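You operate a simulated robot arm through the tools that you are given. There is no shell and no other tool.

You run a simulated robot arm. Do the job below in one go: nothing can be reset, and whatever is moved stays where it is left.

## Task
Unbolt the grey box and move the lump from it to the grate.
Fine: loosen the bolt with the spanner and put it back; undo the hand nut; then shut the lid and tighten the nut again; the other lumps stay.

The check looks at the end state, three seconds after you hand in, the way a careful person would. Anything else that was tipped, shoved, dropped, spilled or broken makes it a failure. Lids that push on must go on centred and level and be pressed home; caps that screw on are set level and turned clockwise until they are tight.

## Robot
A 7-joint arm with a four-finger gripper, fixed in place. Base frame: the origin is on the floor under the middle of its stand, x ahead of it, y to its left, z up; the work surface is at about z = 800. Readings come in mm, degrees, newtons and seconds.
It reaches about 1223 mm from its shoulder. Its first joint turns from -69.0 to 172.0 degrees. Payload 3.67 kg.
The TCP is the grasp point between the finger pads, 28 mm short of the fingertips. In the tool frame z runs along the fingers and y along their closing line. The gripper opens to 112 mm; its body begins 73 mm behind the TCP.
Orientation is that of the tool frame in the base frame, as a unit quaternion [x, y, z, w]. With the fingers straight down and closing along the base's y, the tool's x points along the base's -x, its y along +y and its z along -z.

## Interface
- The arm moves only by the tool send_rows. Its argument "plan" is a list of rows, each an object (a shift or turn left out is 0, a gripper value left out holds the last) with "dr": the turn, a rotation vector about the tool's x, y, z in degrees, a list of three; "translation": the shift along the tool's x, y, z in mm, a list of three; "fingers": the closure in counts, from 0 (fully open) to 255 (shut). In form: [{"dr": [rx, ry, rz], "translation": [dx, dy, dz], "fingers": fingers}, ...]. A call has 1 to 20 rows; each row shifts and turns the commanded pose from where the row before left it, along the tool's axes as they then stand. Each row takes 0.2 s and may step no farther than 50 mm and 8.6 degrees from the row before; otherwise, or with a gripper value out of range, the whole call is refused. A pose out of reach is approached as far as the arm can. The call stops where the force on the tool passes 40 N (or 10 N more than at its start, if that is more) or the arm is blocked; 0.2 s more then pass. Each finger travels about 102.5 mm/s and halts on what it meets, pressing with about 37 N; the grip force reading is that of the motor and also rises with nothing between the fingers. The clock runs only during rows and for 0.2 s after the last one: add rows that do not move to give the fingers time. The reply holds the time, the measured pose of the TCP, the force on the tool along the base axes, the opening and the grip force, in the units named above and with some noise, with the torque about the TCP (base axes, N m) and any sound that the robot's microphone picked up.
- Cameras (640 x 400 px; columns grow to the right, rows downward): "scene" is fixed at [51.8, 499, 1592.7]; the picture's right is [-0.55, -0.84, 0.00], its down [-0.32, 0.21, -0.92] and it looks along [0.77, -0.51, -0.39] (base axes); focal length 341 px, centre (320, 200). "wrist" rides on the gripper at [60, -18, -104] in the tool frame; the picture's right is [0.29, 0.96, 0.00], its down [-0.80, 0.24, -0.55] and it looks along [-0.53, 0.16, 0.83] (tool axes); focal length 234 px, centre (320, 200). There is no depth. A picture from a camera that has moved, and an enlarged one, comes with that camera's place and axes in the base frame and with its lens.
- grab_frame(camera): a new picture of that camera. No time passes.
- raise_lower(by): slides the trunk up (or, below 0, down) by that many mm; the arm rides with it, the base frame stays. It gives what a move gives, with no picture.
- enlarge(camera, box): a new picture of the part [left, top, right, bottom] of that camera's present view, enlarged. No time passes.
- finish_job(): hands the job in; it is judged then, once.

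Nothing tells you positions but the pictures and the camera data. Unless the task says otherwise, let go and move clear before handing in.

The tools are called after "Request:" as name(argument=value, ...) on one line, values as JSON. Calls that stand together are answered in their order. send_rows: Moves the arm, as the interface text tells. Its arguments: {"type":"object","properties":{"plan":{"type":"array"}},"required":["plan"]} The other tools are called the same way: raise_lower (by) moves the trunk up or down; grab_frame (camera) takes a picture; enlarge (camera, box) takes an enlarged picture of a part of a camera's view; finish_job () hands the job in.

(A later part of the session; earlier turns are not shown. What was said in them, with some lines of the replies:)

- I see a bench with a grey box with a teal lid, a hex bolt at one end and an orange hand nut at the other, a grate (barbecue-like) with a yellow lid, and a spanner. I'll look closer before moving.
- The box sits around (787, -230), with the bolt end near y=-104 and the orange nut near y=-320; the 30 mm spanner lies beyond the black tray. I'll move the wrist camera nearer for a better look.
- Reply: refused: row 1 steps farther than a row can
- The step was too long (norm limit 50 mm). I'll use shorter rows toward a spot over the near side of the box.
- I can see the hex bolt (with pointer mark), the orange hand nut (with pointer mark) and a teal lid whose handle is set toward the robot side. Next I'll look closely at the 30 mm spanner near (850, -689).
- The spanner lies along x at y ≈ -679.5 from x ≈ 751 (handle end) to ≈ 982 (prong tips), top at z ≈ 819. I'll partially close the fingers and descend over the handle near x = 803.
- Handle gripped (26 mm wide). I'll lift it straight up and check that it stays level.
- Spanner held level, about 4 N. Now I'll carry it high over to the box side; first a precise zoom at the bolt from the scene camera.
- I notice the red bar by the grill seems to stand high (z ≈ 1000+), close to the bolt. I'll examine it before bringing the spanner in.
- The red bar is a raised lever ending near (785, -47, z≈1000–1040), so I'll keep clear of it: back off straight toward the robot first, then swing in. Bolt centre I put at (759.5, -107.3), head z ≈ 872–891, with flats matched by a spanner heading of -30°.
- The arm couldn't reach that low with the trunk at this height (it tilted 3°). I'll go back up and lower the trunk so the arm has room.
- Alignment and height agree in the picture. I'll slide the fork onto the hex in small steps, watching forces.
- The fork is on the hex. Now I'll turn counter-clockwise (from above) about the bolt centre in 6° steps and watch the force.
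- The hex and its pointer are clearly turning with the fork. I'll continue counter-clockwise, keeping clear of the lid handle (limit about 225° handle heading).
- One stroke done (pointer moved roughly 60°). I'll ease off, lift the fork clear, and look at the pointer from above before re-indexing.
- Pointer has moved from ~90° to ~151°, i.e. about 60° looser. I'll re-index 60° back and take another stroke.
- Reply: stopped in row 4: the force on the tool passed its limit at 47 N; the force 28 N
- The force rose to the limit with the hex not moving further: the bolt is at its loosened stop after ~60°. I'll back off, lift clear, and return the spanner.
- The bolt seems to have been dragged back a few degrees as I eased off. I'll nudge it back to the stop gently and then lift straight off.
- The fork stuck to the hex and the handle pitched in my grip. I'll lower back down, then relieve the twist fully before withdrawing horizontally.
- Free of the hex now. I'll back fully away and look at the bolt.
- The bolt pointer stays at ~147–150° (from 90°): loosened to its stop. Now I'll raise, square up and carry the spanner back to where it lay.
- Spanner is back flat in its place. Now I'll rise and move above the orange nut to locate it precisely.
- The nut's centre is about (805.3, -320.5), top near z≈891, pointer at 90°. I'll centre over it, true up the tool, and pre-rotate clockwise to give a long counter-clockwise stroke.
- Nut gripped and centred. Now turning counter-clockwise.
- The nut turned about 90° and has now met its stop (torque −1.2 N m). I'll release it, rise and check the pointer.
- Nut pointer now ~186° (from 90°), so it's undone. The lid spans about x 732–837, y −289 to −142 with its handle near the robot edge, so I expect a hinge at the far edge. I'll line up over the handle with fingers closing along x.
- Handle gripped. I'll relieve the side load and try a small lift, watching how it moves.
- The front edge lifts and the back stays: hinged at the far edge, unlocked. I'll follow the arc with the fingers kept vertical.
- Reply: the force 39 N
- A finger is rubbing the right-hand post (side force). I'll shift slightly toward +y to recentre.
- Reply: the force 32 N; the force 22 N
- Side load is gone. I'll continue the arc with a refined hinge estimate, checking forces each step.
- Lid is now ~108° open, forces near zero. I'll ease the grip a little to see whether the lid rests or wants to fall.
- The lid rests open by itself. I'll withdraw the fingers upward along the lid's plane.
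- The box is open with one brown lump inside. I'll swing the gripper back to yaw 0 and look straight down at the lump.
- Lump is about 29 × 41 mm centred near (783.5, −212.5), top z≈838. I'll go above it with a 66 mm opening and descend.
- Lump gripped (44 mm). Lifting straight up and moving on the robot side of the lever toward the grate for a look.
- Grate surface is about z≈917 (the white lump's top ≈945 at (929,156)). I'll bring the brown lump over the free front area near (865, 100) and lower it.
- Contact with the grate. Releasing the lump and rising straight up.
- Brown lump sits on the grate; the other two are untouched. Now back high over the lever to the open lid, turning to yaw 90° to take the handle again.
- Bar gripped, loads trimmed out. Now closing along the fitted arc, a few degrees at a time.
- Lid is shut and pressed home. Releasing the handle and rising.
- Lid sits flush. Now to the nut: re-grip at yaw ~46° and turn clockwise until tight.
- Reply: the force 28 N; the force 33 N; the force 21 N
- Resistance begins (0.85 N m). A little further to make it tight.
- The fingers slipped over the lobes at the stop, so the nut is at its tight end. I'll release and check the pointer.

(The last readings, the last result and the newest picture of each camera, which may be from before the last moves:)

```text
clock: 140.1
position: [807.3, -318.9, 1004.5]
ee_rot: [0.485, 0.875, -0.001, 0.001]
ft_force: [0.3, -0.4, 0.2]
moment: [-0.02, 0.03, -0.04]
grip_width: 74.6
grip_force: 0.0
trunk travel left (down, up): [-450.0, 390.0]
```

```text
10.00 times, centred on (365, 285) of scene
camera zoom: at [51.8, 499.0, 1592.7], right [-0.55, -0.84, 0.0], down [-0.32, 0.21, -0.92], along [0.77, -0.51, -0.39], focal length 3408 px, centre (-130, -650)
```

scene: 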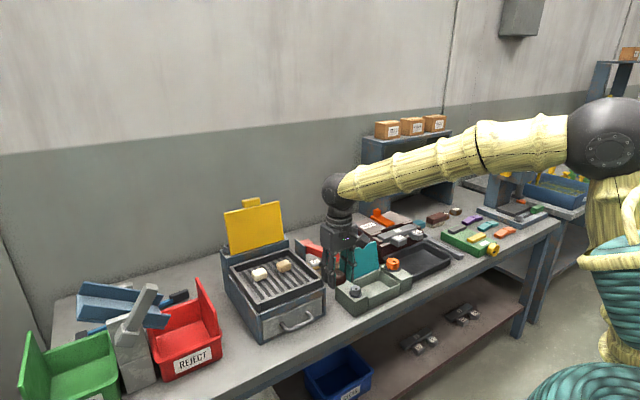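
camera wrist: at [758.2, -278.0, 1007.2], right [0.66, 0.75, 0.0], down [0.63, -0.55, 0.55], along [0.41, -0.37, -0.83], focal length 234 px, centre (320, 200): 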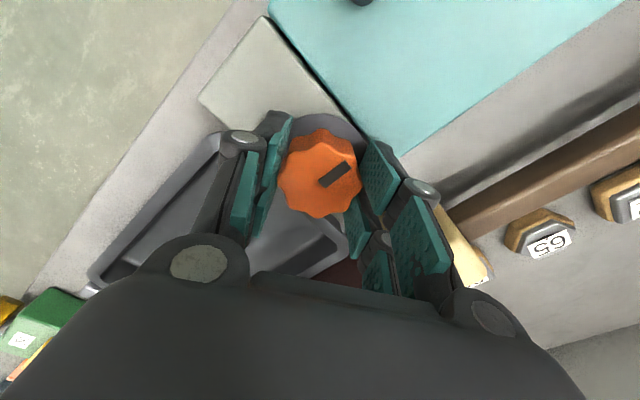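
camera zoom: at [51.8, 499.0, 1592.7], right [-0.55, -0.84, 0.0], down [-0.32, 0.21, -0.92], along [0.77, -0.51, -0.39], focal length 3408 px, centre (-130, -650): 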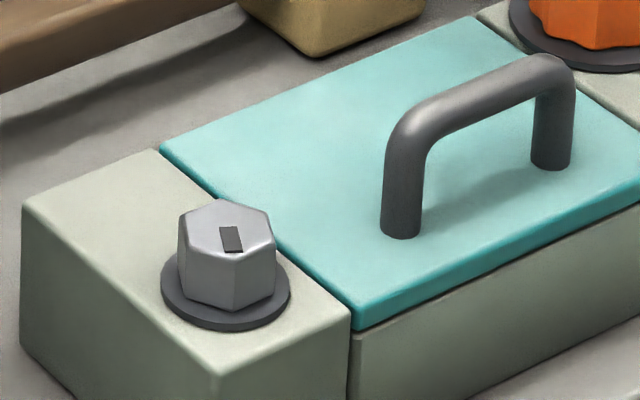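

Nut pointer is exactly as at the start (tight), lid flush, bolt still loosened. I'll move clear and compare the whole scene before handing in.

Request:
send_rows(plan=[{"translation": [0, 0, -45]}, {"translation": [0, 0, -45]}, {"translation": [0, 0, -45]}, {"translation": [0, 0, -30], "dr": [0, 0, -8]}, {"dr": [0, 0, -8]}, {"dr": [0, 0, -8]}, {"dr": [0, 0, -8]}, {"dr": [0, 0, -8]}, {"dr": [0, 0, -8]}, {"dr": [0, 0, -8]}, {"translation": [45, 0, 0]}, {"translation": [45, 0, 0]}, {"translation": [45, 0, 0]}, {"translation": [40, 0, 0]}, {}])

Request:
grab_frame(camera="scene")

Request:
enlarge(camera="scene", box=[320, 200, 480, 320])

Request:
enlarge(camera="scene", box=[200, 180, 360, 350])

Request:
enlarge(camera="scene", box=[420, 230, 470, 260])

```text
clock: 143.3
position: [629.2, -319.0, 1167.3]
ee_rot: [0.018, 1.0, 0.001, 0.0]
ft_force: [0.7, -1.1, 0.1]
moment: [0.13, -0.04, 0.01]
grip_width: 74.7
grip_force: 0.2
trunk travel left (down, up): [-450.0, 390.0]
```

```text
taken
```

scene: 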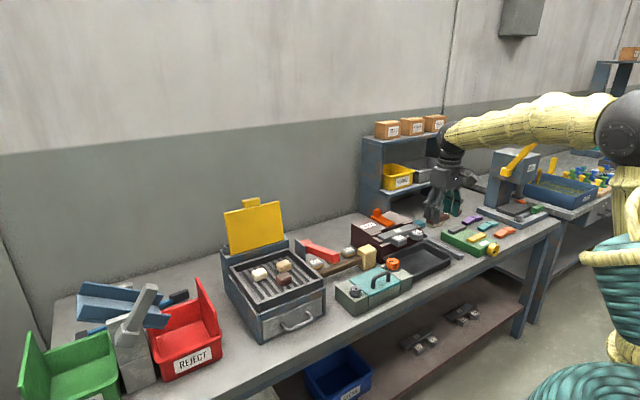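

```text
3.33 times, centred on (400, 260) of scene
camera zoom: at [51.8, 499.0, 1592.7], right [-0.55, -0.84, 0.0], down [-0.32, 0.21, -0.92], along [0.77, -0.51, -0.39], focal length 1136 px, centre (53, 0)
```

zoom: 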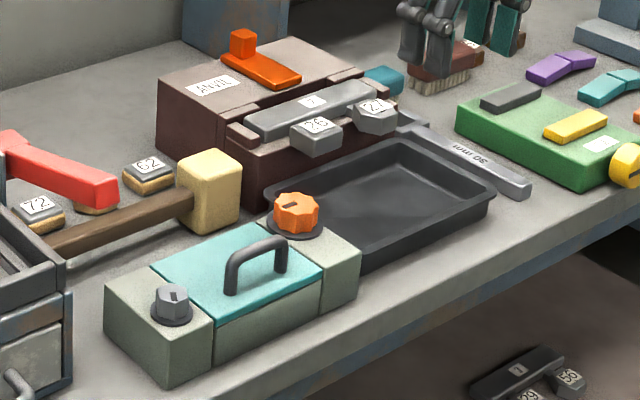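

```text
2.35 times, centred on (280, 265) of scene
camera zoom: at [51.8, 499.0, 1592.7], right [-0.55, -0.84, 0.0], down [-0.32, 0.21, -0.92], along [0.77, -0.51, -0.39], focal length 802 px, centre (414, 47)
```

zoom: 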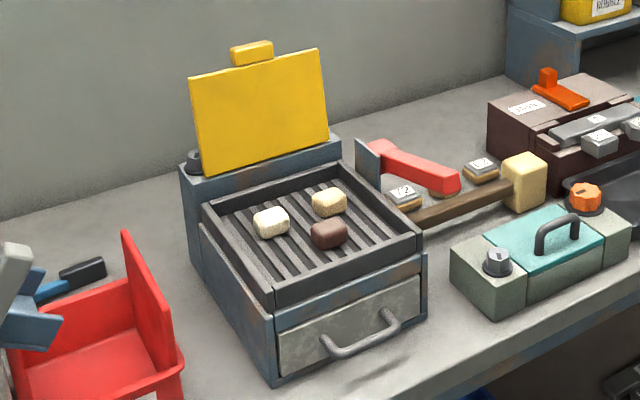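

```text
12.80 times, centred on (445, 245) of scene
camera zoom: at [51.8, 499.0, 1592.7], right [-0.55, -0.84, 0.0], down [-0.32, 0.21, -0.92], along [0.77, -0.51, -0.39], focal length 4362 px, centre (-1280, -376)
```

zoom: 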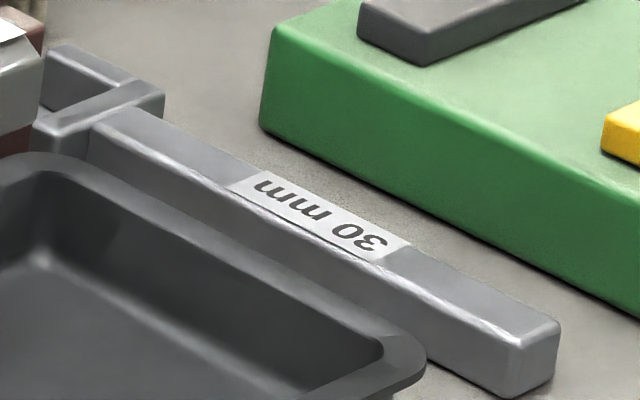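

Everything checks out: the brown lump is on the grate with the other two where they were, the lid is flush, the nut is tight and the bolt is loosened. The spanner is back within a few millimetres of where it lay, nothing else has moved, and the arm is clear, so I'm handing in.

Request:
finish_job()

```text
The job is handed in.
```

The lump from the grey box is now on the front of the grate, and I've handed the job in. The check hasn't reported a result yet.

- **Bolt:** I turned it about 60° anticlockwise with the 30 mm spanner, until it reached its stop. It is still loose.
- **Spanner:** It is back flat on the bench, within a few millimetres of where it started. The fork stuck on the bolt once while I was lifting it off. I lowered it, eased off the turn and drew it out sideways, and nothing was disturbed.
- **Hand nut:** I undid it about 90° to its stop. After shutting the lid I turned it clockwise until it was tight, and its pointer is back where it began.
- **Lid:** It is shut, flush and pressed down.
- **Other lumps:** Both lumps on the grate are where they were, and nothing else looked moved in the final pictures.

The gripper is empty and clear of the bench.
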